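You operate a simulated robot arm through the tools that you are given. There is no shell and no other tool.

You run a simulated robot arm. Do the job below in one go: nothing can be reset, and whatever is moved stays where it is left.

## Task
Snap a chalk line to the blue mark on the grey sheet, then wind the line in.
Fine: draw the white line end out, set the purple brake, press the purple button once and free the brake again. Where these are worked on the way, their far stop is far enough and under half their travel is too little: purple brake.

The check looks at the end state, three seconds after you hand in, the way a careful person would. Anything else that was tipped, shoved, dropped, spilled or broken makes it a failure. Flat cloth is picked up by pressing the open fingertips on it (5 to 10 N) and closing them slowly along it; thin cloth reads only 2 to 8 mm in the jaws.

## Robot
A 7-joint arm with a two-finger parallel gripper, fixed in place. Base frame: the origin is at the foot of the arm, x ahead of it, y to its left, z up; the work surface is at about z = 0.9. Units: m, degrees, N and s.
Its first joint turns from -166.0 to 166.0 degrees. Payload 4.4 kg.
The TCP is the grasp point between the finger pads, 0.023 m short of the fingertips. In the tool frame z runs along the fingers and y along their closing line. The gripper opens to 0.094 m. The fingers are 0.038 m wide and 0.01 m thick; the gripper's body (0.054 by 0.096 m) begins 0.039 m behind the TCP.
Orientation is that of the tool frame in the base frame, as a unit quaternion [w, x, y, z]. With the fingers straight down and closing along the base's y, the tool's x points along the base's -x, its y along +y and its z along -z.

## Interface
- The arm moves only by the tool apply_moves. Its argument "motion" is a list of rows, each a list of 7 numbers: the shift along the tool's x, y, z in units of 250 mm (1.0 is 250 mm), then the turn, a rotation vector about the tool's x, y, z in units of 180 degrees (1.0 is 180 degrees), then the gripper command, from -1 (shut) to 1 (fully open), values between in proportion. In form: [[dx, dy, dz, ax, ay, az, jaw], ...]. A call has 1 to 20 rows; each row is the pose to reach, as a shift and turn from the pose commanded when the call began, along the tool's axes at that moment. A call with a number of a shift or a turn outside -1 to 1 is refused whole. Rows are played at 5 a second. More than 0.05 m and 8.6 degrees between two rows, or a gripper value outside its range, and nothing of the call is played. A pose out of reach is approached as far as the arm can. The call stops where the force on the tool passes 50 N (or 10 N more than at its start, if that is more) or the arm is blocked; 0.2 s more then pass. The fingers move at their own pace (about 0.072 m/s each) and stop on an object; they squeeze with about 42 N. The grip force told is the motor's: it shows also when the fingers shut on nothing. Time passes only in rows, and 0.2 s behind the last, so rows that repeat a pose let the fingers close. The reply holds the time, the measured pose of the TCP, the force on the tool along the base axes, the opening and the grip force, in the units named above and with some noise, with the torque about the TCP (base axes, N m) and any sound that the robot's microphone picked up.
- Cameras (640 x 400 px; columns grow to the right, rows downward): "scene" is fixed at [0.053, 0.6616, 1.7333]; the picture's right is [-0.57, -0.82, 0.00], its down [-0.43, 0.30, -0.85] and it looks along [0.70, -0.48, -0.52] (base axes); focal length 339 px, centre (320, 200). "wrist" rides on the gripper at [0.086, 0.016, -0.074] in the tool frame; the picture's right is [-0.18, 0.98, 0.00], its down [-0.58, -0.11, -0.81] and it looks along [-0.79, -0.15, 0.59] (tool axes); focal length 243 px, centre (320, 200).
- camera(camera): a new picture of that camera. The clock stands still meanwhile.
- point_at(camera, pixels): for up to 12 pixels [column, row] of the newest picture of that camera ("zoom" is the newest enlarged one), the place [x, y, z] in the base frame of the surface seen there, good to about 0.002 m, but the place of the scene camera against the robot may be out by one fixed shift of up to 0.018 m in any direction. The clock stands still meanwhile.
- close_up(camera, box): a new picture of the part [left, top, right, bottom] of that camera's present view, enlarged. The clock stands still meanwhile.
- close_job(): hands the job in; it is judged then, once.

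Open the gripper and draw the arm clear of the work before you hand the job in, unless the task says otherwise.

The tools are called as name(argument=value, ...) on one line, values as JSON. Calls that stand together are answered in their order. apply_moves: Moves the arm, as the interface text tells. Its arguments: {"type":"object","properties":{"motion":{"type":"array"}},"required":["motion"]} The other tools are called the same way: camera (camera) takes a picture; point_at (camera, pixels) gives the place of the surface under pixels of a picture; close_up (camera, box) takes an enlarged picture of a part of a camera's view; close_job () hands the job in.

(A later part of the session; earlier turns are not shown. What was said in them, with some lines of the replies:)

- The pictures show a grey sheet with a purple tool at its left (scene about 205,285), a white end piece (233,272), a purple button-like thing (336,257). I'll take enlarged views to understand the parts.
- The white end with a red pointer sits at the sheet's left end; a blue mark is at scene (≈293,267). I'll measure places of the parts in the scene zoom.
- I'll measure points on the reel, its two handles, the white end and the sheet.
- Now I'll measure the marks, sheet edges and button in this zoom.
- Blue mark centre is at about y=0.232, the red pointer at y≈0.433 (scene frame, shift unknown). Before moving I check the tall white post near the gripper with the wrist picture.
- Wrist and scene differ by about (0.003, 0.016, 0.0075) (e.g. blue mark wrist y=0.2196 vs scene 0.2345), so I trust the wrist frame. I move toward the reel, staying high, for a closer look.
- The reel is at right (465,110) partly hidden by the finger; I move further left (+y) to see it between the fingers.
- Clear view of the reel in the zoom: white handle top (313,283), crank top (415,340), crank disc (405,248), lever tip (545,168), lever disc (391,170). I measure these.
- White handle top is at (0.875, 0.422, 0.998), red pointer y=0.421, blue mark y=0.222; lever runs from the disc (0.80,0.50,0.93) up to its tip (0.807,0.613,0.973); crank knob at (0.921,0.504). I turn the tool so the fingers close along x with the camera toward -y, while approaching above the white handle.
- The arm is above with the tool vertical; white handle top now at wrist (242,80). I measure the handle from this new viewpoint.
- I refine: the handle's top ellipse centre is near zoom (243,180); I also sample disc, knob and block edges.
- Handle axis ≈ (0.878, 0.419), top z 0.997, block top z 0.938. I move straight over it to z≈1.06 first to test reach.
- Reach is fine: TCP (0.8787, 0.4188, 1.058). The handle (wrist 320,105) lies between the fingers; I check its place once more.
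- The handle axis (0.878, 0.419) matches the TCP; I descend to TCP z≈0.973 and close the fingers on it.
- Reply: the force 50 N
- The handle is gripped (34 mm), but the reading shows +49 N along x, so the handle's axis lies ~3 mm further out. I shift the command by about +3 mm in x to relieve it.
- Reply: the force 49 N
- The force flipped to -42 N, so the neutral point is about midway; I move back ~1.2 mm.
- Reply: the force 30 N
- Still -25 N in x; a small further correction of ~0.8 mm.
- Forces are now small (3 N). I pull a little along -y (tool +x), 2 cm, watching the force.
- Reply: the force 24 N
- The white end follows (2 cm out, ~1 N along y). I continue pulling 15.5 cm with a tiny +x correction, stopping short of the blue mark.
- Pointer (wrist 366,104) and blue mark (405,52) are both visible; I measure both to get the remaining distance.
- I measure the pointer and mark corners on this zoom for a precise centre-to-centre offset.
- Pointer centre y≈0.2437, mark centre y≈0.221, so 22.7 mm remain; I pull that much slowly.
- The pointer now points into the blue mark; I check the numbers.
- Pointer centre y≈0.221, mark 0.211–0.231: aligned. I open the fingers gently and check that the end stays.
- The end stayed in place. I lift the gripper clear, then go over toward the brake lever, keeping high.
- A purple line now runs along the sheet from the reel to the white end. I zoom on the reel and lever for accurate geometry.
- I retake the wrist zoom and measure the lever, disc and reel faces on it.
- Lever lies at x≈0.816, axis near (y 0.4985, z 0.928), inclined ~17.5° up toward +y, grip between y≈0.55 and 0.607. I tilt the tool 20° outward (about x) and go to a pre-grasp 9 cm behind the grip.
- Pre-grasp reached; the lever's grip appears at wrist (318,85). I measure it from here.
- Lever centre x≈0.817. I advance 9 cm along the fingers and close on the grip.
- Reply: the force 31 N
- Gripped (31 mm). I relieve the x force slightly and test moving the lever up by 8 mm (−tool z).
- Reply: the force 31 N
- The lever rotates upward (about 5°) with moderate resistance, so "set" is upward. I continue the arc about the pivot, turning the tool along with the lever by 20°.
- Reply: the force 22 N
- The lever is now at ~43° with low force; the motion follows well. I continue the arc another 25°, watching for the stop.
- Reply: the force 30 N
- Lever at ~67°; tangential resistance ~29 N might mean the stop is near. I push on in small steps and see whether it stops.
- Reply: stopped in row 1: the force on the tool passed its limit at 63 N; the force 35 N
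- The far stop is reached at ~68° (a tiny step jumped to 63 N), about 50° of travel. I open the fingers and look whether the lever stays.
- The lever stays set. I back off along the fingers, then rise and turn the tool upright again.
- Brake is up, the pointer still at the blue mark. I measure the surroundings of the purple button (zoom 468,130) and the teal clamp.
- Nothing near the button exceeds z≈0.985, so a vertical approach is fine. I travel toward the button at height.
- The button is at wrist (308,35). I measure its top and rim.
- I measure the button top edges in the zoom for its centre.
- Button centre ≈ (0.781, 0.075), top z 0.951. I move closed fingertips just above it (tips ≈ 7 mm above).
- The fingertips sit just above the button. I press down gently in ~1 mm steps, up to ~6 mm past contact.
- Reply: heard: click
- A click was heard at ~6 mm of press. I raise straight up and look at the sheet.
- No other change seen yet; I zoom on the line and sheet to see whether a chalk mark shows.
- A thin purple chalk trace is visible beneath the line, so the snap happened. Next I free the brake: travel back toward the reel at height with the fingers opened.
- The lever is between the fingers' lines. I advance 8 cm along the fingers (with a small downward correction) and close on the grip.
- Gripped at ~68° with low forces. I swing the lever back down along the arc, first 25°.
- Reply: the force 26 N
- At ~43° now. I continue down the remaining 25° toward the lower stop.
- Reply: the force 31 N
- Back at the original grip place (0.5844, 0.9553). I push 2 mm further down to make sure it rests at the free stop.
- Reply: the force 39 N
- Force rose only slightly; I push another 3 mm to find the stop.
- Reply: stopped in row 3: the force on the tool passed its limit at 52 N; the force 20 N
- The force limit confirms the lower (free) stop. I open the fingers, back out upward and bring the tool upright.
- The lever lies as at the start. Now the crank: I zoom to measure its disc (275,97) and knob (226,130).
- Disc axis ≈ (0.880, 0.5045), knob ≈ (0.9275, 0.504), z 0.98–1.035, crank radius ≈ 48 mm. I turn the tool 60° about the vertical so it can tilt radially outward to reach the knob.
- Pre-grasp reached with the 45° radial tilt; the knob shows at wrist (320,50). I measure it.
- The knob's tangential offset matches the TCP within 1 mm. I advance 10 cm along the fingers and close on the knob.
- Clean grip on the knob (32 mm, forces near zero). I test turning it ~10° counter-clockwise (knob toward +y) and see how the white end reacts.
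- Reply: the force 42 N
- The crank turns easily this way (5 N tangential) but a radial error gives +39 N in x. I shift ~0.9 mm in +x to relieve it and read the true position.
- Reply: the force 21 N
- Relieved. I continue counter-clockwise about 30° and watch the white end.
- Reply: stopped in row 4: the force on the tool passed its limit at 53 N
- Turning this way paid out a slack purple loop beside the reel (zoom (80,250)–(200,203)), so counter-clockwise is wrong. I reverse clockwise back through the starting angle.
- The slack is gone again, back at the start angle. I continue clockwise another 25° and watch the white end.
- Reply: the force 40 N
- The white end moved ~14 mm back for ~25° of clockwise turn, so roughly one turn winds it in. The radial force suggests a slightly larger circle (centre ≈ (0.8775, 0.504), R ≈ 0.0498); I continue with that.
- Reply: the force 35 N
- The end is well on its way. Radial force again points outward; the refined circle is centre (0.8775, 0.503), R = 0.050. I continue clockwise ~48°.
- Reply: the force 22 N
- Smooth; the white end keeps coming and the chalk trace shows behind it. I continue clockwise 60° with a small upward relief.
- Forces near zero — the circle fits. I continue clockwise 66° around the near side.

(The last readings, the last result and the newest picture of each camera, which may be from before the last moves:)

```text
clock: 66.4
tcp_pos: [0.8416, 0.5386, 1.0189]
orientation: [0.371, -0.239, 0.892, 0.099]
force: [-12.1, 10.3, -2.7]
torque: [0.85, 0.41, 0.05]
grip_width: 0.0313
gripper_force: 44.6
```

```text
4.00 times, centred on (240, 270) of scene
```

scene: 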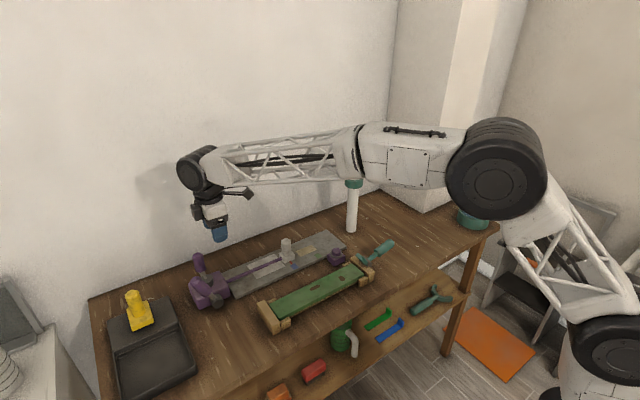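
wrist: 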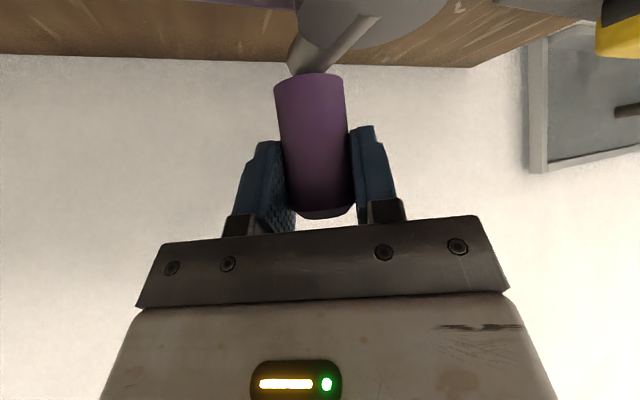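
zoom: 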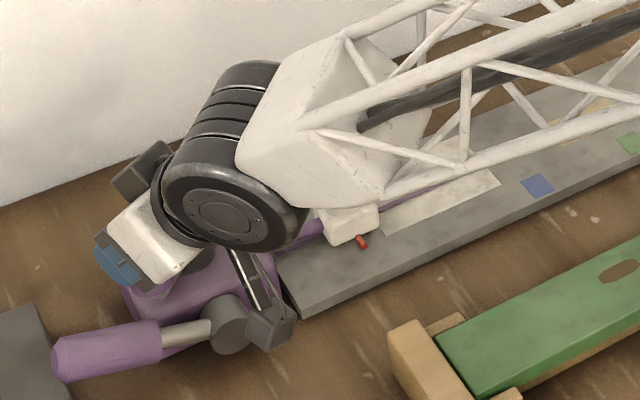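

Working well. I continue clockwise another 60° along the +y side.

apply_moves(motion=[[-0.0143, 0.0054, 0.0143, 0, 0, 0, -0.5], [-0.0292, 0.0076, 0.0292, 0, 0, 0, -0.5], [-0.0442, 0.0074, 0.0442, 0, 0, 0, -0.5], [-0.059, 0.0054, 0.059, 0, 0, 0, -0.5], [-0.0735, 0.0009, 0.0735, 0, 0, 0, -0.5], [-0.0876, -0.0055, 0.0876, 0, 0, 0, -0.5], [-0.1012, -0.0143, 0.1012, 0, 0, 0, -0.5], [-0.114, -0.0247, 0.114, 0, 0, 0, -0.5], [-0.1262, -0.0371, 0.1262, 0, 0, 0, -0.5], [-0.1372, -0.0511, 0.1372, 0, 0, 0, -0.5]])

close_up(camera="scene", box=[160, 220, 320, 320])

```text
clock: 68.6
tcp_pos: [0.8913, 0.5511, 1.018]
orientation: [0.368, -0.239, 0.893, 0.099]
force: [-1.5, 1.3, -11.1]
torque: [0.68, 0.35, -0.01]
grip_width: 0.0311
gripper_force: 44.7
```

```text
4.00 times, centred on (240, 270) of scene
```

zoom: 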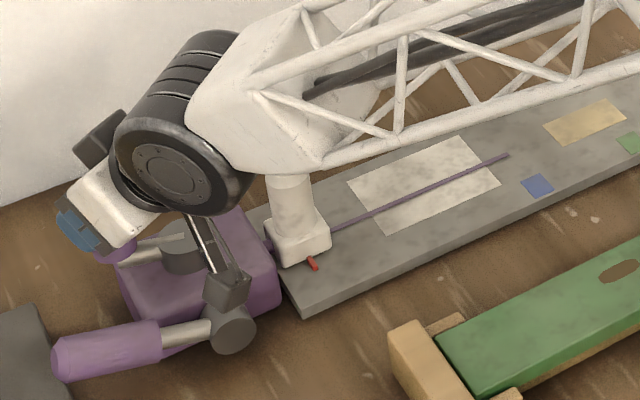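

The white end is almost home. I compare with the starting picture by taking the same 8x crop (pointer was then at (302,288)).

close_up(camera="scene", box=[215, 250, 265, 300])

```text
8.00 times, centred on (240, 275) of scene
```

zoom: 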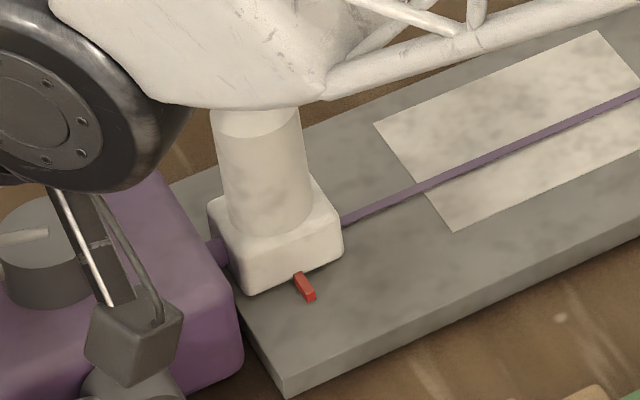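

About 1 mm from home. I turn 2–4° more, gently, to bring it to its home stop.

apply_moves(motion=[[-0.0017, -0.0025, 0.0017, 0, 0, 0, -0.5], [-0.0034, -0.0051, 0.0034, 0, 0, 0, -0.5], [-0.0034, -0.0051, 0.0034, 0, 0, 0, -0.5]])

close_up(camera="scene", box=[215, 250, 265, 300])

```text
clock: 69.4
tcp_pos: [0.8929, 0.5506, 1.0192]
orientation: [0.37, -0.239, 0.892, 0.099]
force: [1.8, 3.6, -11.0]
torque: [0.71, 0.38, 0.02]
grip_width: 0.0317
gripper_force: 44.9
```

```text
8.00 times, centred on (240, 275) of scene
```

zoom: 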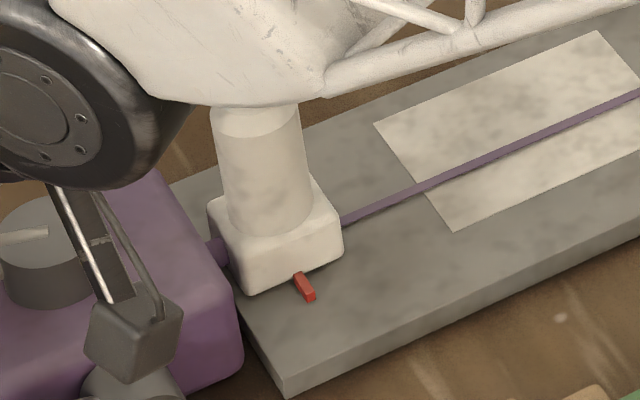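

The end did not move visibly more, so it may already be at its limit. I turn 3° more to confirm.

apply_moves(motion=[[-0.0017, -0.0026, 0.0017, 0, 0, 0, -0.5], [-0.0034, -0.0052, 0.0034, 0, 0, 0, -0.5], [-0.005, -0.0079, 0.005, 0, 0, 0, -0.5], [-0.005, -0.0079, 0.005, 0, 0, 0, -0.5]])

close_up(camera="scene", box=[215, 250, 265, 300])

close_up(camera="scene", box=[160, 220, 400, 340])

```text
clock: 70.4
tcp_pos: [0.8953, 0.5502, 1.0194]
orientation: [0.37, -0.239, 0.892, 0.099]
force: [0.9, 0.8, -9.8]
torque: [0.55, 0.3, 0.0]
grip_width: 0.0314
gripper_force: 45.6
```

```text
8.00 times, centred on (240, 275) of scene
```

zoom: 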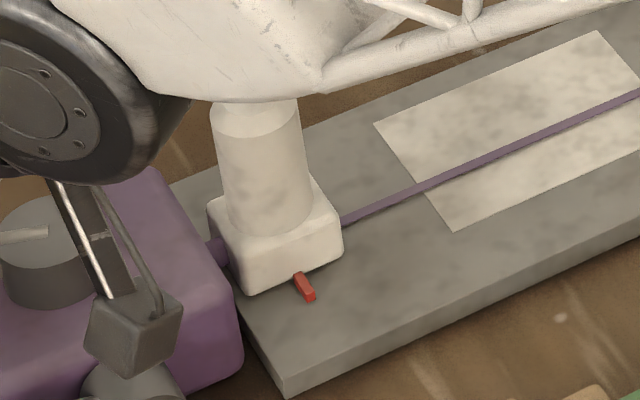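

```text
2.67 times, centred on (280, 280) of scene
```

zoom: 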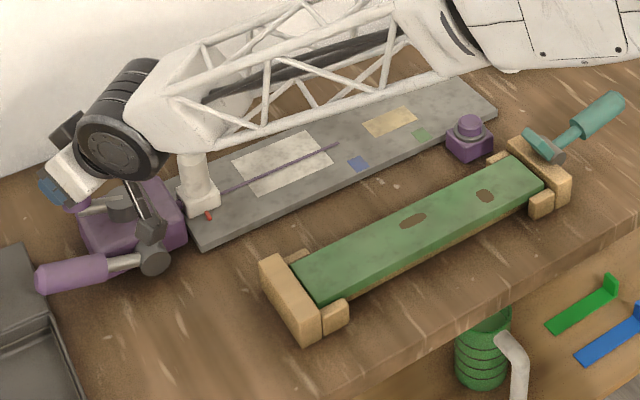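

The end no longer moves and matches the home position within ~1 mm. I release the knob and back out along the fingers.

apply_moves(motion=[[0, 0, 0, 0, 0, 0, 0], [0, 0, 0, 0, 0, 0, 0.3], [0, 0, 0, 0, 0, 0, 0.3], [0, 0, -0.12, 0, 0, 0, 0.3], [0, 0, -0.28, 0, 0, 0, 0.3], [0, 0, -0.44, 0, 0, 0, 0.3], [-0.1, 0, -0.56, 0, 0.0417, 0, 0.3], [-0.2, 0, -0.68, 0, 0.0833, 0, 0.3], [-0.2, 0, -0.8, 0, 0.125, 0, 0.3], [-0.2, 0, -0.9, 0, 0.1667, 0, 0.3], [-0.2, 0, -0.96, 0, 0.2083, 0, 0.3], [-0.2, 0, -0.96, 0, 0.25, 0, 0.3]])

camera(camera="scene")

camera(camera="wrist")

```text
clock: 73.0
tcp_pos: [0.7789, 0.4816, 1.226]
orientation: [-0.001, -0.259, 0.966, 0.0]
force: [0.3, -0.7, 0.0]
torque: [0.02, 0.01, -0.02]
grip_width: 0.061
gripper_force: 0.0
```

```text
taken
```

scene: 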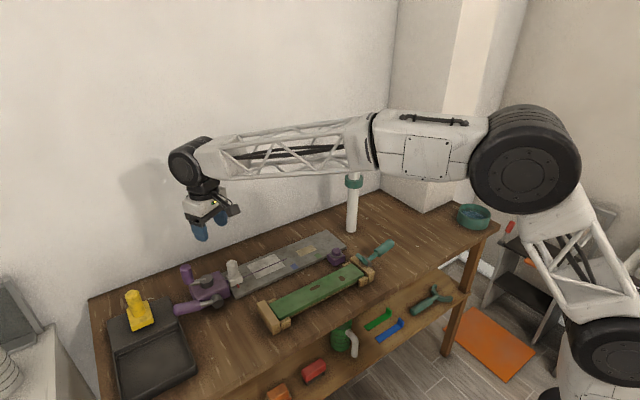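

```text
taken
```

wrist: 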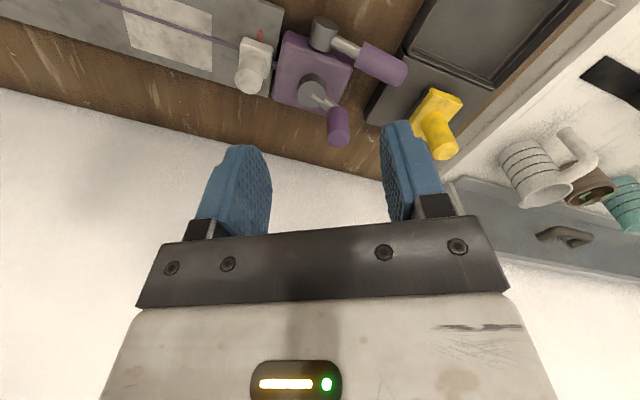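

The arm is clear. I take close views to verify the pointer/end, lever and overall state against the start.

close_up(camera="scene", box=[160, 220, 400, 340])

close_up(camera="wrist", box=[200, 0, 420, 160])

point_at(camera="zoom", pixels=[[185, 110], [195, 225], [180, 190]])

close_up(camera="scene", box=[215, 250, 265, 300])

```text
2.67 times, centred on (280, 280) of scene
```

zoom: 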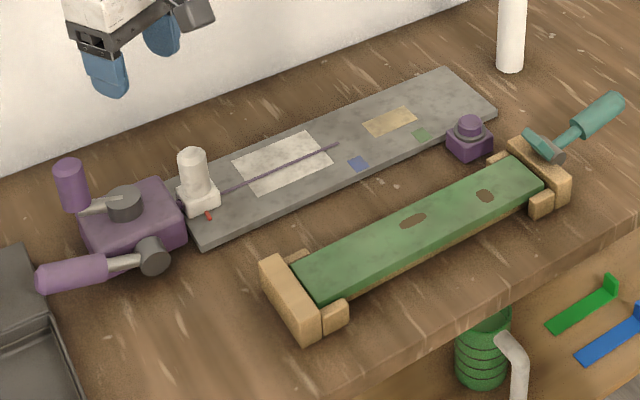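

```text
2.50 times, centred on (310, 80) of wrist
```

zoom: 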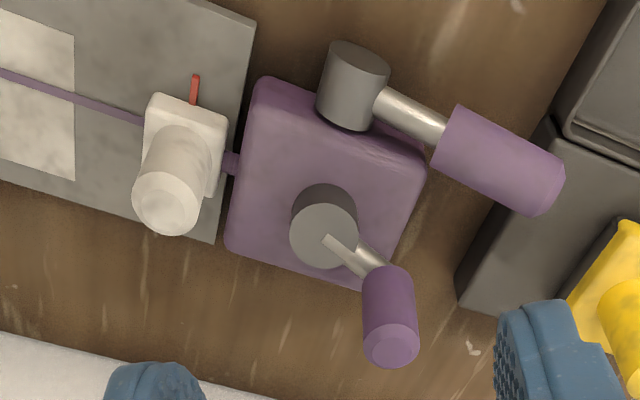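

```text
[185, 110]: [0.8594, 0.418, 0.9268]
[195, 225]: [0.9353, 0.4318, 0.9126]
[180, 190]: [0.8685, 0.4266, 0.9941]
```

```text
8.00 times, centred on (240, 275) of scene
```

zoom: 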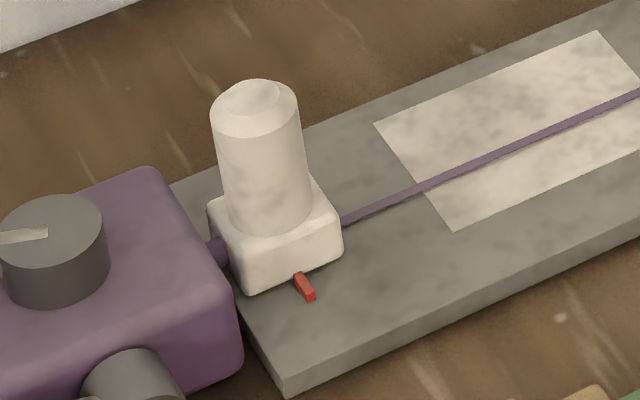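

Everything matches: end home (within ~1 mm), brake lever down as at the start, a chalk trace on the sheet, nothing else moved. I open the gripper fully and draw the arm back and up before handing in.

apply_moves(motion=[[0.12, 0, -0.06, 0, 0, 0, 0.6], [0.26, 0, -0.12, 0, 0, 0, 1], [0.42, 0, -0.18, 0, 0, 0, 1], [0.58, 0, -0.24, 0, 0, 0, 1], [0.72, 0, -0.3, 0, 0, 0, 1], [0.72, 0, -0.3, 0, 0, 0, 1]])

camera(camera="scene")

```text
clock: 74.4
tcp_pos: [0.6239, 0.3935, 1.3003]
orientation: [0.0, -0.259, 0.966, 0.001]
force: [0.2, -0.2, 0.5]
torque: [0.0, 0.04, 0.03]
grip_width: 0.0938
gripper_force: 0.1
```

```text
taken
```

scene: 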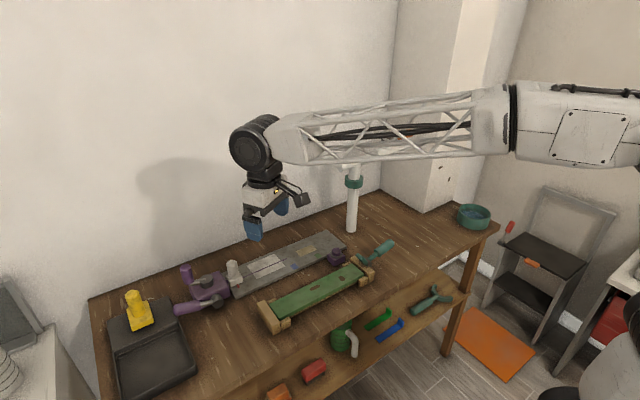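

The scene shows the line wound in, the brake lever free (down at about scene (190,308)), the chalk trace on the sheet, and the arm clear with the gripper open. I hand the job in.

close_job()

```text
The job is handed in.
```

I snapped the chalk line at the blue mark and wound the line back in; the job is handed in, but the tool gave no verdict.

- **Line drawn out:** I pulled the white end along the sheet until its red pointer sat at y ≈ 0.221 m. The blue mark is centred there too and runs from about 0.211 to 0.231 m.
- **Brake set:** I lifted the purple lever about 50° until it hit its far stop. It stayed there when I let go.
- **Button:** I pressed it once, about 6 mm, and heard one click. A thin purple chalk trace shows on the sheet.
- **Brake freed:** I brought the lever back down to its starting stop.
- **Line wound in:** I turned the crank clockwise about 290°. The white end came back to within about 1 mm of where it started and stopped there; another 5° of crank did not move it.

I first turned the crank about 25° the wrong way. That let out a small slack loop beside the reel, which disappeared when I turned back.

In the last pictures nothing else on the bench looks moved. The gripper is open and the arm is clear of the work.
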